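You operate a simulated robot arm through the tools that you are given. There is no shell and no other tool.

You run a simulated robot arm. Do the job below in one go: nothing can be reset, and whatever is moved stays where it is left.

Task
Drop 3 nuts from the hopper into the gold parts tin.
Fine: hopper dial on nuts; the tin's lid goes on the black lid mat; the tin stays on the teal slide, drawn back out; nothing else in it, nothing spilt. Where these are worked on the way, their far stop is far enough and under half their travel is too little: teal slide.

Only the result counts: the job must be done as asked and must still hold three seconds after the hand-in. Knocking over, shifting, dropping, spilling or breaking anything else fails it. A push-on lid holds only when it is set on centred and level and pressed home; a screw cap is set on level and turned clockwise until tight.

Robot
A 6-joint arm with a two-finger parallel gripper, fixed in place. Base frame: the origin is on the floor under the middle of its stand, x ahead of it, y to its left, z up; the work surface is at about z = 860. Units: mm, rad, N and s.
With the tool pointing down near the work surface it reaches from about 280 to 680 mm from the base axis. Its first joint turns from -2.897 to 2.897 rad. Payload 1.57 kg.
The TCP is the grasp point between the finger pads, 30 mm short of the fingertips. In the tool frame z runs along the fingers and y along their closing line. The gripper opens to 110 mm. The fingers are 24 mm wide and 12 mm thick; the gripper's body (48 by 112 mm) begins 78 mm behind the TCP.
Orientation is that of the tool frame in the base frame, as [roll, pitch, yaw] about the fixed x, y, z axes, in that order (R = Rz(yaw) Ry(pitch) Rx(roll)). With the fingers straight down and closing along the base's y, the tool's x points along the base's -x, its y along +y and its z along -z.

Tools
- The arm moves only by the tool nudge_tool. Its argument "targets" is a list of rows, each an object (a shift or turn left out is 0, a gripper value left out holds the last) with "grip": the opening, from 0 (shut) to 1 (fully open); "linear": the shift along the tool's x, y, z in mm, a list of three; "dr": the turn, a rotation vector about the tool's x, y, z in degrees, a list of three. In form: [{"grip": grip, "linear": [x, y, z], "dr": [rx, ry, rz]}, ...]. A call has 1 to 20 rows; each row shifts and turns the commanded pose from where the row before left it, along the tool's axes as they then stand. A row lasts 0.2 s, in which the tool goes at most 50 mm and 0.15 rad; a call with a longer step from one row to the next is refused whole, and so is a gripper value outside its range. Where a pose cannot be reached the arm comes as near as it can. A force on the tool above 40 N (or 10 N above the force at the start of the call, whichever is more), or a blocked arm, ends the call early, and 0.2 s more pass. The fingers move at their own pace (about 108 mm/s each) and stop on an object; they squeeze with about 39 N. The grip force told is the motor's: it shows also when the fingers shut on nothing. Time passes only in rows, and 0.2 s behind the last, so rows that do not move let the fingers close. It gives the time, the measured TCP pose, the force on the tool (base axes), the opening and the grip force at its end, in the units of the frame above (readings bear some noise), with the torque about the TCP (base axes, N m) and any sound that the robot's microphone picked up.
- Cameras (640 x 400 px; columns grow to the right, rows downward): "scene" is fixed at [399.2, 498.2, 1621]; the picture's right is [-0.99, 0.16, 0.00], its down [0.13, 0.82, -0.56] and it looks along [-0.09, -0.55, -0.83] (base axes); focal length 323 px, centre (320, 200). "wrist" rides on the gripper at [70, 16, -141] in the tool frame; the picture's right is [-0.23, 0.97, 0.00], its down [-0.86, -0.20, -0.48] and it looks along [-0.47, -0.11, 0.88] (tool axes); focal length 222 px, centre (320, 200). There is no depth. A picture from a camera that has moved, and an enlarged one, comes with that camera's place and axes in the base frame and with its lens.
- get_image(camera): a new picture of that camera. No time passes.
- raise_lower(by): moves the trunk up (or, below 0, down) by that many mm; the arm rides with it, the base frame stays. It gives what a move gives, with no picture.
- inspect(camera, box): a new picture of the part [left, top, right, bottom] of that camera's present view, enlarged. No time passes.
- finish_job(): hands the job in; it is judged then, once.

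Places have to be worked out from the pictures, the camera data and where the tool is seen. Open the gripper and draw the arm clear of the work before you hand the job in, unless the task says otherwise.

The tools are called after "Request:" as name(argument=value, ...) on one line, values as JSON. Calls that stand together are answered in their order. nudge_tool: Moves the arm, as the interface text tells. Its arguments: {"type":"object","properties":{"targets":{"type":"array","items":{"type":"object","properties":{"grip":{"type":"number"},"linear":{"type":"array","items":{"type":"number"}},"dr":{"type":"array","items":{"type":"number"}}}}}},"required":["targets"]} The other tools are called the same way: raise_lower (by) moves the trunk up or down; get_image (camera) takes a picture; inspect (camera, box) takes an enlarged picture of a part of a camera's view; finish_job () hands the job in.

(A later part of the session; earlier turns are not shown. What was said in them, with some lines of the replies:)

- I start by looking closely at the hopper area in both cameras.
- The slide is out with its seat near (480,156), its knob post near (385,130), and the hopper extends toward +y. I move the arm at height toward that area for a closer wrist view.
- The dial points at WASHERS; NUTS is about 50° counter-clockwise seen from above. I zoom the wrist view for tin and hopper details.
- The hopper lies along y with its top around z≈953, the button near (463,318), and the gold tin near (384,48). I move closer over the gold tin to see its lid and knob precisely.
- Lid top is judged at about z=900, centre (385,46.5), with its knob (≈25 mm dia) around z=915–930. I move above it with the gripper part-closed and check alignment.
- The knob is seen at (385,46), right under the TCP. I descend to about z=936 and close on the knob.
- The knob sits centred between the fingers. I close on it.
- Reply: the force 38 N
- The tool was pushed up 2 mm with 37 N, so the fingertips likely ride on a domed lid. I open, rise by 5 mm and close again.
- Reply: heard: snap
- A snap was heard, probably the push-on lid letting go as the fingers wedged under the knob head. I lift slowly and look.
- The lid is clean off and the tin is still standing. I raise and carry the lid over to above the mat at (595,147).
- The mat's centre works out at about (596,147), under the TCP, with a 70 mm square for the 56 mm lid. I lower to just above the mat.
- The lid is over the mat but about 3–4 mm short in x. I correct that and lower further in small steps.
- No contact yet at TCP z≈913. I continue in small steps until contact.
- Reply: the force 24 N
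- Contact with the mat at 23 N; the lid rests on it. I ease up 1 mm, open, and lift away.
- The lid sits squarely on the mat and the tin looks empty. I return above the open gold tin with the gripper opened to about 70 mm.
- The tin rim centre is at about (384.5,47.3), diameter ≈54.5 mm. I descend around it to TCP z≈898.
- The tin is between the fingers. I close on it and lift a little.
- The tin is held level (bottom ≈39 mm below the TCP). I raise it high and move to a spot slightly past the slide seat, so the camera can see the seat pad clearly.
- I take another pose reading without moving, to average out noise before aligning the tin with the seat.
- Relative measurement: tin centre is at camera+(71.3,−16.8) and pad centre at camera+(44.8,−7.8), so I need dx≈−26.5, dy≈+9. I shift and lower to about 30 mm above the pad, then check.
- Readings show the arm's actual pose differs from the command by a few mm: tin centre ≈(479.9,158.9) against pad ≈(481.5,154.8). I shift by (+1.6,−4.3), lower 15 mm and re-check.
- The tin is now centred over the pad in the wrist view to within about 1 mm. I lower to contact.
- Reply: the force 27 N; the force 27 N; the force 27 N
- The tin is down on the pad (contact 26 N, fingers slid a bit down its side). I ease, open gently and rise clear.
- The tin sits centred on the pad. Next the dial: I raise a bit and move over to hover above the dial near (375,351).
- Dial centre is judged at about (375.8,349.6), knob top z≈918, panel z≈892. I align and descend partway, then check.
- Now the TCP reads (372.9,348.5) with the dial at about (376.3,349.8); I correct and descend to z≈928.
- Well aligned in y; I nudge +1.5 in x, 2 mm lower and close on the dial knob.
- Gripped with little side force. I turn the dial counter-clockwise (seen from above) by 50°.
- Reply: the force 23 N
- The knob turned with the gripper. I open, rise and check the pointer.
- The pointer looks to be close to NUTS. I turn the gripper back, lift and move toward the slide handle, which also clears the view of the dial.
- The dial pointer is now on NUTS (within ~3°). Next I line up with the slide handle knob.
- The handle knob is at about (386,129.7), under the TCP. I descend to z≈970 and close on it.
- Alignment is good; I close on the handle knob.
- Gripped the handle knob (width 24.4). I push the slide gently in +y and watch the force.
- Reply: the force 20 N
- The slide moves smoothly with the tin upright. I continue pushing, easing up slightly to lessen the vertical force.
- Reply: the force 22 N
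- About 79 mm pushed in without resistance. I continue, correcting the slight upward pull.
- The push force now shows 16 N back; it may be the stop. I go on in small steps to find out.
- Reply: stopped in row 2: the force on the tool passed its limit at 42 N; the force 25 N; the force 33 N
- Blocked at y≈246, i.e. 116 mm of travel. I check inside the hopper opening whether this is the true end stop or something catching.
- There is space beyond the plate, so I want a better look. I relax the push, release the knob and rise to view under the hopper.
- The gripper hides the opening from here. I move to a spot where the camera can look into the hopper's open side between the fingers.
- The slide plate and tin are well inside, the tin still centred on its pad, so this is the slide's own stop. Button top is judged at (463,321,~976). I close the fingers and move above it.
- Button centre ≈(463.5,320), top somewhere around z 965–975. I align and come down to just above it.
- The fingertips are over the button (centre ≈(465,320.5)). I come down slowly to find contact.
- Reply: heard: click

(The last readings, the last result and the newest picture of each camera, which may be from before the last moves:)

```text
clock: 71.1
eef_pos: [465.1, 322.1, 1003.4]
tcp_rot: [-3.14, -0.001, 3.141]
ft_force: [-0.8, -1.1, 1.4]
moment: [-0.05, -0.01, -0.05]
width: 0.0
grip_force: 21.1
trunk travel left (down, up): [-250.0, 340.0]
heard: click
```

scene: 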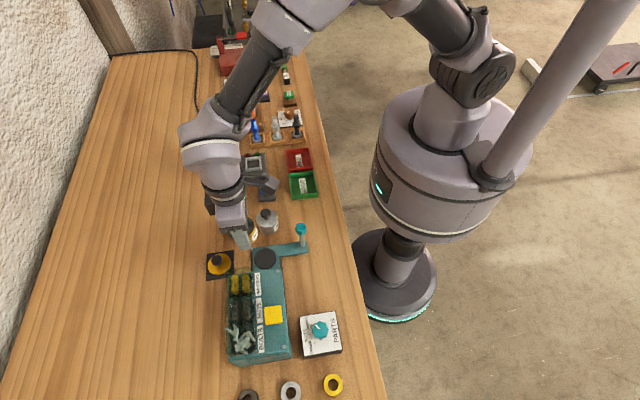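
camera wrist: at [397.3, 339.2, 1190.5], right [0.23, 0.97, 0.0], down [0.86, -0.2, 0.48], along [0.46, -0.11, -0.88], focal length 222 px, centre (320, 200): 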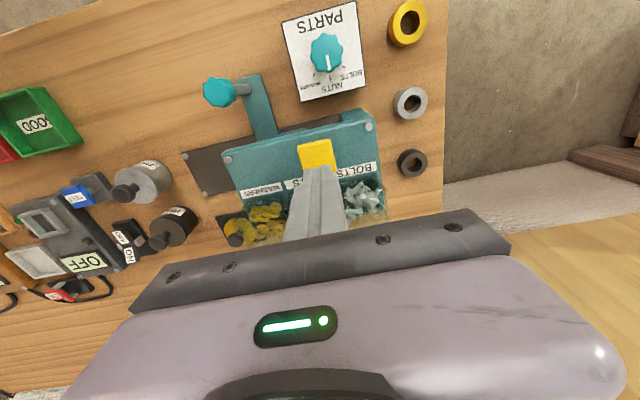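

A click was heard at TCP z≈1003.4 — the first press registered. I raise to release the button fully.

Request:
nudge_tool(targets=[{"linear": [0, 0, -3]}, {"linear": [0, 0, -5]}, {}, {}, {}])

Request:
inspect(camera="scene", box=[215, 235, 345, 365])

Request:
inspect(camera="wrist", box=[240, 110, 400, 230])

```text
clock: 72.3
eef_pos: [463.4, 320.6, 1011.4]
tcp_rot: [-3.141, -0.002, 3.14]
ft_force: [0.6, 0.4, 1.1]
moment: [0.03, 0.03, -0.02]
width: 0.0
grip_force: 21.4
trunk travel left (down, up): [-250.0, 340.0]
```

```text
3.08 times, centred on (280, 300) of scene
camera zoom: at [399.2, 498.2, 1621.0], right [-0.99, 0.16, 0.0], down [0.13, 0.82, -0.56], along [-0.09, -0.55, -0.83], focal length 993 px, centre (443, -108)
```

zoom: 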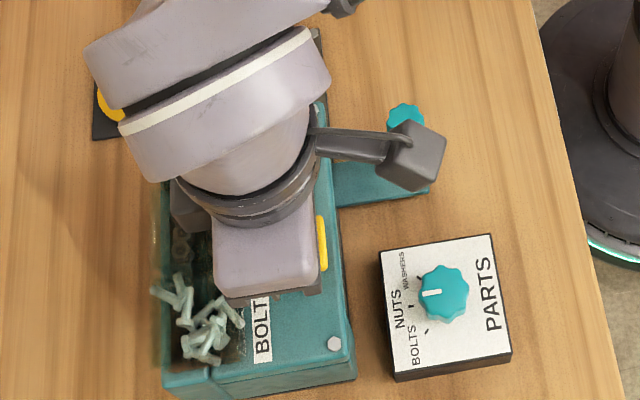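

```text
3.33 times, centred on (320, 170) of wrist
camera zoom: at [396.4, 338.2, 1152.8], right [0.23, 0.97, 0.0], down [0.86, -0.2, 0.48], along [0.46, -0.11, -0.88], focal length 740 px, centre (320, 300)
```

zoom: 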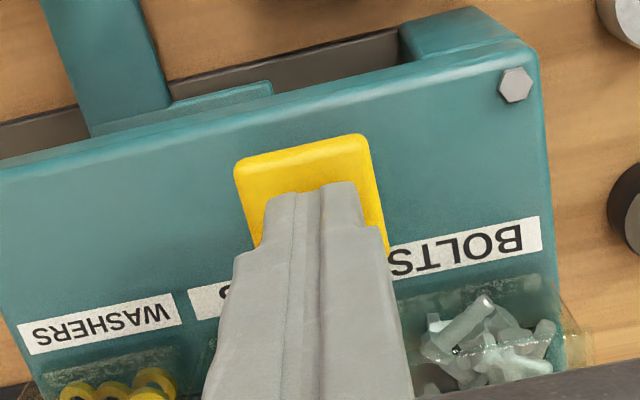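

Released. Second press: same motion down until a click is heard.

Request:
nudge_tool(targets=[{"linear": [0, 0, 4]}, {"linear": [0, 0, 2]}, {"linear": [0, 0, 1]}, {"linear": [0, 0, 1]}, {}])

```text
clock: 73.5
eef_pos: [463.5, 321.2, 1003.2]
tcp_rot: [-3.14, -0.001, 3.14]
ft_force: [-0.7, 0.5, 1.3]
moment: [0.0, 0.01, -0.01]
width: 0.0
grip_force: 21.6
trunk travel left (down, up): [-250.0, 340.0]
heard: click
```

Second click. I release and do the third press.

Request:
nudge_tool(targets=[{"linear": [0, 0, -3]}, {"linear": [0, 0, -5]}, {}, {}, {}])

Request:
nudge_tool(targets=[{"linear": [0, 0, 4]}, {"linear": [0, 0, 2]}, {"linear": [0, 0, 1]}, {"linear": [0, 0, 1]}, {}])

```text
clock: 74.7
eef_pos: [464.1, 321.1, 1011.7]
tcp_rot: [-3.14, -0.003, 3.138]
ft_force: [0.2, 0.3, -0.1]
moment: [-0.01, 0.01, -0.05]
width: 0.0
grip_force: 21.5
trunk travel left (down, up): [-250.0, 340.0]
```

```text
clock: 75.9
eef_pos: [463.4, 321.0, 1002.2]
tcp_rot: [-3.139, -0.002, 3.139]
ft_force: [0.4, -1.0, 2.8]
moment: [-0.04, 0.01, -0.03]
width: 0.2
grip_force: 21.3
trunk travel left (down, up): [-250.0, 340.0]
heard: click
```

Third click. I rise off the button and go back to the slide handle at (386,246).

Request:
nudge_tool(targets=[{"linear": [0, 0, -4]}, {"linear": [0, 0, -16]}, {"linear": [0, 0, -20]}, {"linear": [20, -18, 0], "grip": 0.5}, {"linear": [29, -29, 0]}, {"linear": [28.5, -28, 0]}, {}, {}])

Request:
inspect(camera="wrist", box=[270, 110, 390, 210])

Request:
inspect(camera="scene", box=[215, 235, 345, 365])

Request:
nudge_tool(targets=[{}])

```text
clock: 77.7
eef_pos: [387.3, 246.0, 1039.9]
tcp_rot: [-3.14, -0.002, 3.139]
ft_force: [-1.4, 0.2, -0.4]
moment: [0.03, -0.01, 0.0]
width: 55.1
grip_force: 0.0
trunk travel left (down, up): [-250.0, 340.0]
```

```text
4.00 times, centred on (330, 160) of wrist
camera zoom: at [318.9, 262.2, 1181.7], right [0.23, 0.97, 0.0], down [0.86, -0.2, 0.48], along [0.46, -0.11, -0.88], focal length 888 px, centre (280, 360)
```

zoom: 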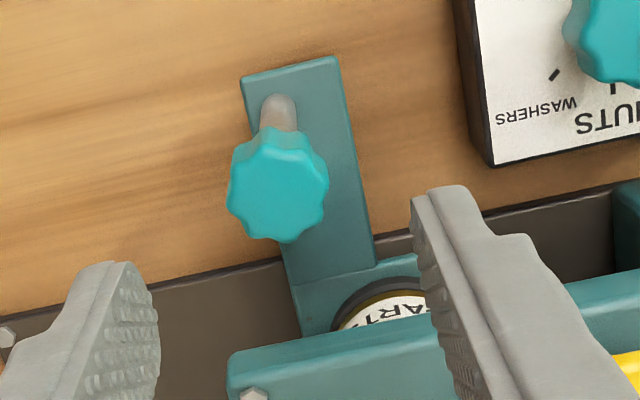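

```text
3.08 times, centred on (280, 300) of scene
camera zoom: at [399.2, 498.2, 1621.0], right [-0.99, 0.16, 0.0], down [0.13, 0.82, -0.56], along [-0.09, -0.55, -0.83], focal length 993 px, centre (443, -108)
```

zoom: 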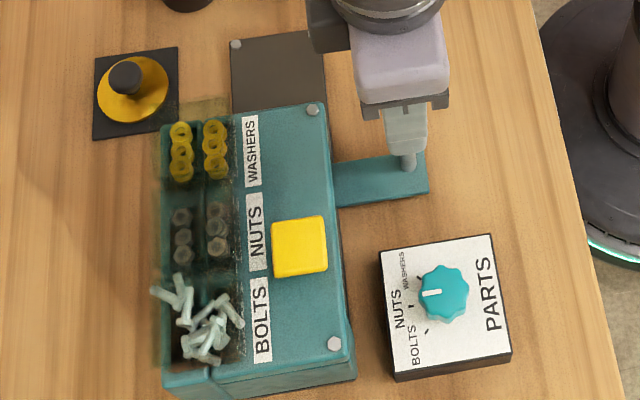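

```text
clock: 78.1
eef_pos: [387.5, 246.3, 1041.7]
tcp_rot: [-3.14, -0.003, 3.14]
ft_force: [-0.2, -0.3, 0.7]
moment: [0.0, 0.0, -0.01]
width: 55.1
grip_force: 0.0
trunk travel left (down, up): [-250.0, 340.0]
```

The knob is directly under the TCP. I descend and grip it.

Request:
nudge_tool(targets=[{"linear": [0.5, -0.5, 20]}, {"linear": [0, 0, 20]}, {"linear": [0, 0, 18]}, {"linear": [0, 0, 11]}, {}, {}])

Request:
nudge_tool(targets=[{"grip": 0.3}, {"grip": 0.1}, {"grip": 0.0}, {}, {}])

Request:
inspect(camera="wrist", box=[250, 110, 400, 230])

```text
clock: 79.5
eef_pos: [384.7, 245.4, 973.6]
tcp_rot: [-3.139, -0.002, 3.14]
ft_force: [0.2, 0.1, 0.0]
moment: [-0.01, 0.03, 0.01]
width: 55.2
grip_force: 0.0
trunk travel left (down, up): [-250.0, 340.0]
```

```text
clock: 80.7
eef_pos: [385.6, 244.9, 973.2]
tcp_rot: [-3.139, -0.003, 3.14]
ft_force: [0.4, -7.5, -2.0]
moment: [-0.17, 0.0, 0.0]
width: 24.4
grip_force: 35.9
trunk travel left (down, up): [-250.0, 340.0]
```

```text
3.33 times, centred on (325, 170) of wrist
camera zoom: at [317.6, 261.9, 1114.3], right [0.23, 0.97, 0.0], down [0.86, -0.2, 0.48], along [0.46, -0.11, -0.88], focal length 740 px, centre (303, 300)
```

zoom: 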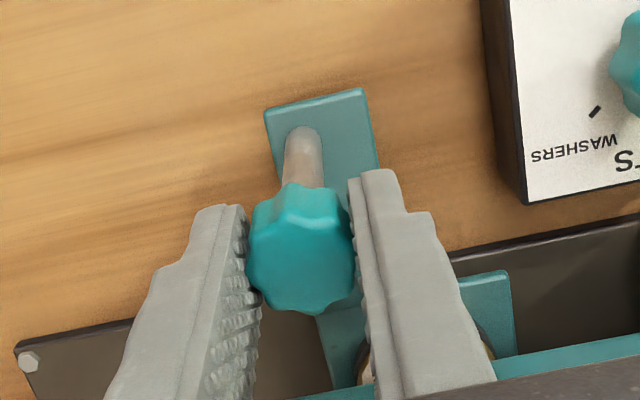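

Gripped. I draw the slide back out gently in −y.

Request:
nudge_tool(targets=[{"linear": [0, -3, 0]}, {"linear": [0, -5, 0]}, {"linear": [0, -6, 0]}, {"linear": [0, -6, 0]}, {"linear": [0, -6, 0]}, {"linear": [0, -6, 0]}, {"linear": [0, -6, 0]}, {"linear": [0, -6, 0]}, {"linear": [0, -5, 0]}, {}])

Request:
nudge_tool(targets=[{}])

Request:
inspect(camera="scene", box=[220, 210, 340, 310])

```text
clock: 82.9
eef_pos: [386.9, 196.2, 974.6]
tcp_rot: [-3.139, -0.003, 3.14]
ft_force: [-17.7, -0.2, -23.6]
moment: [-0.03, 0.36, -0.03]
width: 24.4
grip_force: 35.8
trunk travel left (down, up): [-250.0, 340.0]
```

```text
clock: 83.3
eef_pos: [387.2, 195.8, 975.3]
tcp_rot: [-3.137, -0.001, 3.14]
ft_force: [-17.4, -0.7, -22.8]
moment: [0.0, 0.43, -0.03]
width: 24.4
grip_force: 36.7
trunk travel left (down, up): [-250.0, 340.0]
```

```text
4.00 times, centred on (280, 260) of scene
camera zoom: at [399.2, 498.2, 1621.0], right [-0.99, 0.16, 0.0], down [0.13, 0.82, -0.56], along [-0.09, -0.55, -0.83], focal length 1290 px, centre (480, -40)
```

zoom: 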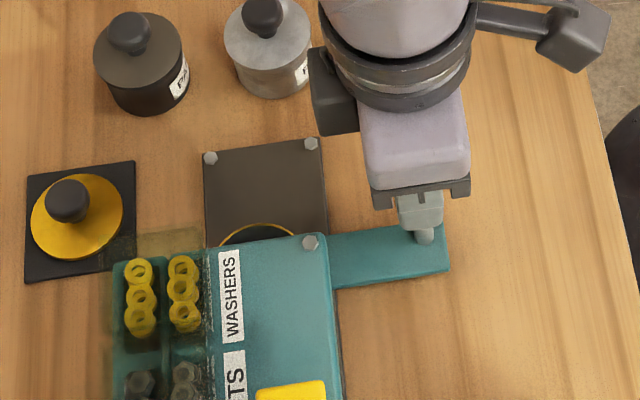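

Moving fine, but the arm has drifted a little up and +x relative to the handle's line; I correct that and continue drawing out.

Request:
nudge_tool(targets=[{"linear": [0.8, -2, 0.8]}, {"linear": [0.5, -5, 0.6]}, {"linear": [0, -6, 0]}, {"linear": [0, -6, 0]}, {"linear": [0, -6, 0]}, {"linear": [0, -6, 0]}, {"linear": [0, -5, 0]}, {}])

Request:
nudge_tool(targets=[{}])

Request:
inspect(camera="scene", box=[220, 210, 340, 310])

```text
clock: 85.1
eef_pos: [386.4, 160.6, 974.5]
tcp_rot: [-3.141, -0.001, 3.141]
ft_force: [17.9, 0.3, 22.9]
moment: [-0.01, -0.49, 0.01]
width: 24.5
grip_force: 35.8
trunk travel left (down, up): [-250.0, 340.0]
```

```text
clock: 85.5
eef_pos: [386.4, 160.7, 974.0]
tcp_rot: [-3.139, -0.001, 3.14]
ft_force: [19.5, 0.8, 22.3]
moment: [-0.02, -0.52, 0.0]
width: 24.6
grip_force: 36.3
trunk travel left (down, up): [-250.0, 340.0]
```

```text
4.00 times, centred on (280, 260) of scene
camera zoom: at [399.2, 498.2, 1621.0], right [-0.99, 0.16, 0.0], down [0.13, 0.82, -0.56], along [-0.09, -0.55, -0.83], focal length 1290 px, centre (480, -40)
```

zoom: 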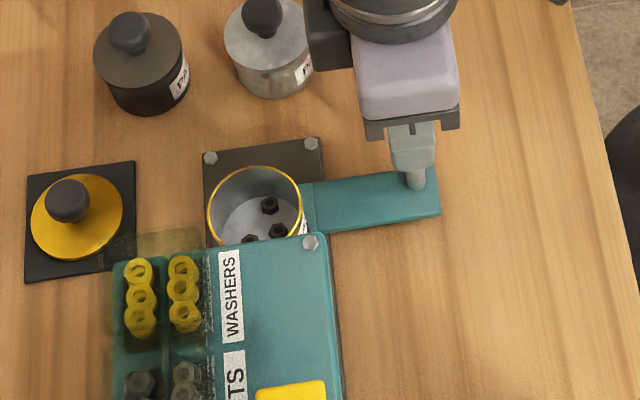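

Nuts are visible in the tin. I finish drawing the slide out, with a half correction for the side forces.

Request:
nudge_tool(targets=[{"linear": [-0.7, -2, -0.7]}, {"linear": [0, -5, 0]}, {"linear": [0, -6, 0]}, {"linear": [0, -6, 0]}, {"linear": [0, -4, 0]}, {"linear": [0, -3, 0]}, {}])

Request:
nudge_tool(targets=[{"linear": [0, -2, 0]}, {"linear": [0, -2, 0]}, {}])

Request:
inspect(camera="scene", box=[220, 200, 320, 290])

```text
clock: 87.1
eef_pos: [386.0, 134.2, 973.8]
tcp_rot: [-3.139, -0.003, 3.139]
ft_force: [8.0, -0.3, 22.3]
moment: [-0.02, 0.16, 0.03]
width: 24.3
grip_force: 36.3
trunk travel left (down, up): [-250.0, 340.0]
```

```text
clock: 87.9
eef_pos: [386.0, 130.0, 972.8]
tcp_rot: [-3.138, -0.004, 3.139]
ft_force: [4.8, 5.3, 14.1]
moment: [0.13, 0.36, -0.08]
width: 24.3
grip_force: 35.2
trunk travel left (down, up): [-250.0, 340.0]
```

```text
4.44 times, centred on (270, 245) of scene
camera zoom: at [399.2, 498.2, 1621.0], right [-0.99, 0.16, 0.0], down [0.13, 0.82, -0.56], along [-0.09, -0.55, -0.83], focal length 1434 px, centre (542, 0)
```

zoom: 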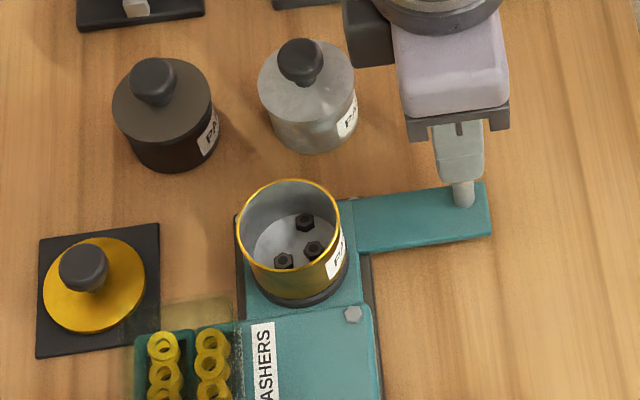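

Exactly three nuts are in view and the slide is about at its outer stop. I pull 1.5 mm more to seat it against the stop.

Request:
nudge_tool(targets=[{"linear": [0, -1, 0]}, {"linear": [0, -0.8, 0]}, {}])

```text
clock: 88.7
eef_pos: [386.8, 129.7, 974.0]
tcp_rot: [-3.138, -0.001, -3.14]
ft_force: [5.7, 21.0, 2.0]
moment: [0.54, -0.94, -0.02]
width: 24.2
grip_force: 35.9
trunk travel left (down, up): [-250.0, 340.0]
```

The outer stop is reached (21 N back). I ease off by under 1 mm, open the fingers and rise clear.

Request:
nudge_tool(targets=[{"linear": [0, 0.8, 0]}, {"grip": 0.5}, {}, {}, {"linear": [0, 0, -15]}, {"linear": [0, 0, -30]}, {"linear": [0, 0, -40]}, {}])

Request:
inspect(camera="scene", box=[220, 200, 320, 290])

Request:
get_image(camera="wrist")

```text
clock: 90.5
eef_pos: [386.6, 126.8, 1058.8]
tcp_rot: [-3.141, -0.002, 3.141]
ft_force: [0.5, -0.3, 0.2]
moment: [0.02, 0.01, 0.0]
width: 55.1
grip_force: 0.1
trunk travel left (down, up): [-250.0, 340.0]
```

```text
4.44 times, centred on (270, 245) of scene
camera zoom: at [399.2, 498.2, 1621.0], right [-0.99, 0.16, 0.0], down [0.13, 0.82, -0.56], along [-0.09, -0.55, -0.83], focal length 1434 px, centre (542, 0)
```

zoom: 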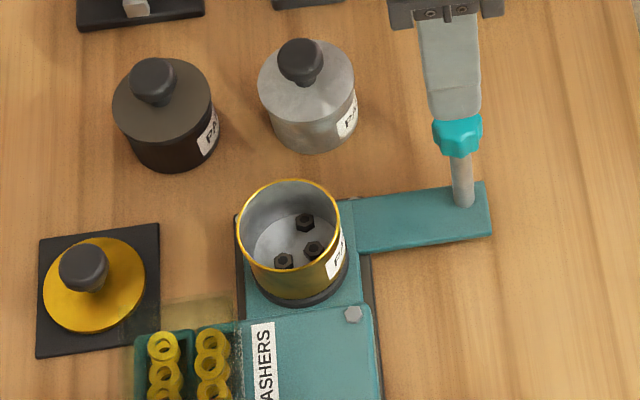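

```text
taken
camera wrist: at [318.0, 142.6, 1200.9], right [0.23, 0.97, 0.0], down [0.86, -0.2, 0.48], along [0.46, -0.11, -0.88], focal length 222 px, centre (320, 200)
```

wrist: 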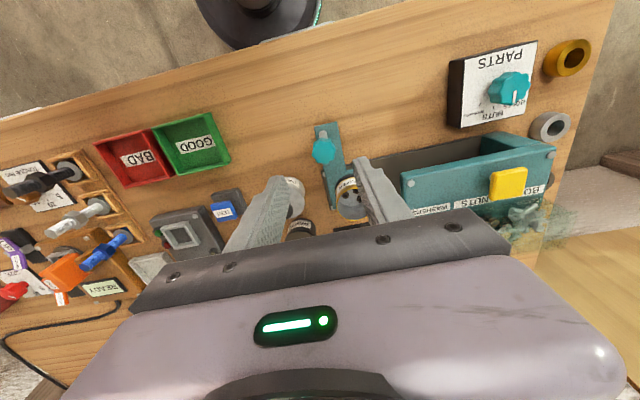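

I move over the tin at a safe height to count the nuts and check that nothing was spilt.

Request:
nudge_tool(targets=[{"linear": [-20, 5, -10]}, {"linear": [-30, 8, -10]}, {"linear": [-30, 8, -10]}, {"linear": [-20, 4, 0]}, {}, {}])

Request:
inspect(camera="wrist", box=[270, 90, 390, 200])

Request:
get_image(camera="wrist")

```text
clock: 91.9
eef_pos: [486.9, 150.5, 1090.0]
tcp_rot: [-3.141, 0.001, 3.139]
ft_force: [0.2, -0.2, -0.3]
moment: [0.02, 0.02, 0.04]
width: 55.1
grip_force: 0.1
trunk travel left (down, up): [-250.0, 340.0]
```

```text
3.64 times, centred on (330, 145) of wrist
camera zoom: at [419.2, 167.6, 1231.2], right [0.23, 0.97, 0.0], down [0.86, -0.2, 0.48], along [0.46, -0.11, -0.88], focal length 808 px, centre (284, 400)
```

zoom: 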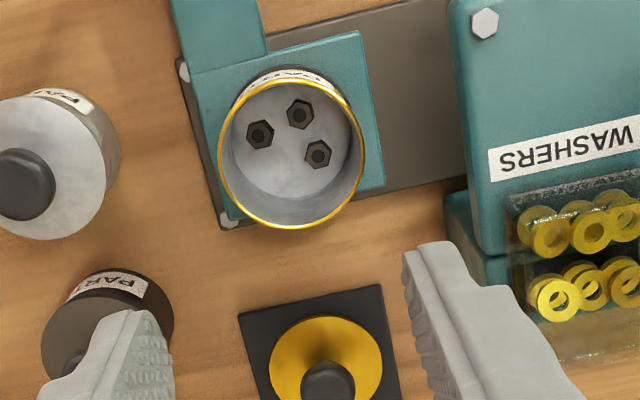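

```text
taken
camera wrist: at [419.2, 167.6, 1231.2], right [0.23, 0.97, 0.0], down [0.86, -0.2, 0.48], along [0.46, -0.11, -0.88], focal length 222 px, centre (320, 200)
```

wrist: 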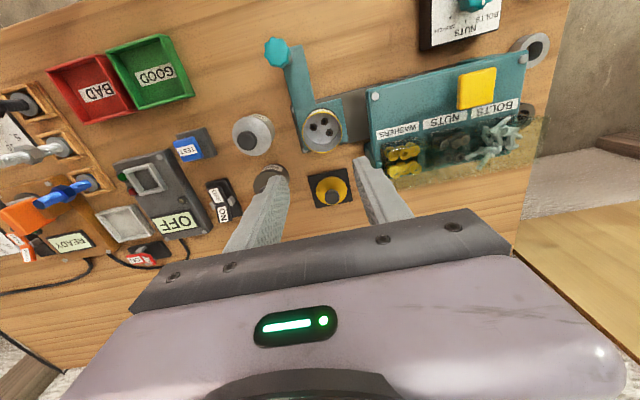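

Exactly three nuts lie in the tin, the slide is out, and the lid is on the mat. I open the gripper, draw the arm up and away, and take a last look.

Request:
nudge_tool(targets=[{"linear": [0, 0, -40], "grip": 1.0}, {"linear": [0, 0, -40]}, {"linear": [0, -35, -30]}, {"linear": [0, -40, 0]}, {"linear": [0, -40, 0]}, {"linear": [0, -40, 0]}, {}, {}])

Request:
get_image(camera="scene")

Request:
inspect(camera="scene", box=[200, 190, 360, 300])

Request:
inspect(camera="scene", box=[220, 260, 360, 400])

```text
clock: 93.7
eef_pos: [487.4, 0.5, 1196.8]
tcp_rot: [-3.14, -0.002, 3.14]
ft_force: [1.0, -0.5, -0.2]
moment: [-0.01, 0.01, 0.02]
width: 110.3
grip_force: 0.1
trunk travel left (down, up): [-250.0, 340.0]
```

```text
taken
```

scene: 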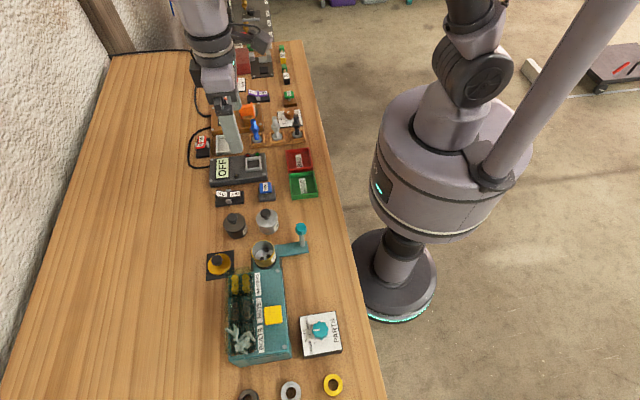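

```text
3.64 times, centred on (280, 245) of scene
camera zoom: at [399.2, 498.2, 1621.0], right [-0.99, 0.16, 0.0], down [0.13, 0.82, -0.56], along [-0.09, -0.55, -0.83], focal length 1173 px, centre (466, 36)
```

zoom: 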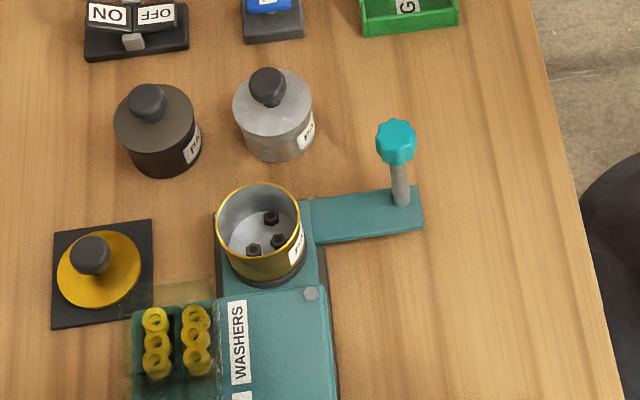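

```text
2.86 times, centred on (290, 330) of scene
camera zoom: at [399.2, 498.2, 1621.0], right [-0.99, 0.16, 0.0], down [0.13, 0.82, -0.56], along [-0.09, -0.55, -0.83], focal length 922 px, centre (406, -171)
```

zoom: 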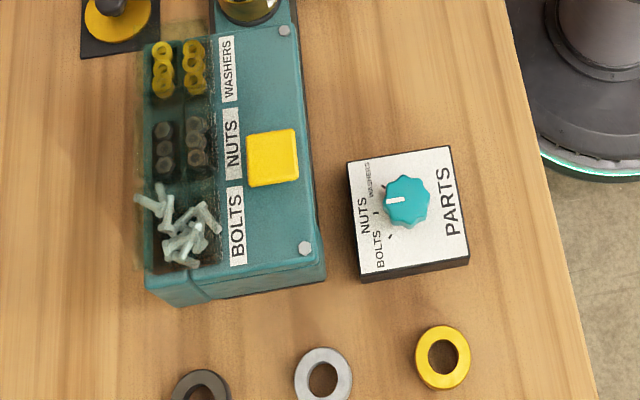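

The last pictures show three nuts in the gold tin on the drawn-out slide, its lid on the black mat, the dial on NUTS and nothing spilt or moved. The arm is clear with the gripper open, so I hand in the job.

Request:
finish_job()

```text
The job is handed in.
```

I dropped three nuts into the gold tin and handed the job in. The judge's result has not come back.

The last pictures, taken before the hand-in, showed:

- **Tin:** it held exactly three nuts and nothing else, standing centred on the teal slide.
- **Slide:** it went in to its far stop (about 116 mm of travel) for the drops, then back out to its outer stop.
- **Dial:** it pointed at NUTS, within a few degrees.
- **Lid:** it lay on the black lid mat. A snap was heard when it came off its push fit; the tin stayed standing.
- **Rest of the bench:** I saw nothing spilt, shifted or knocked over.

The arm was clear of the work with the gripper open.
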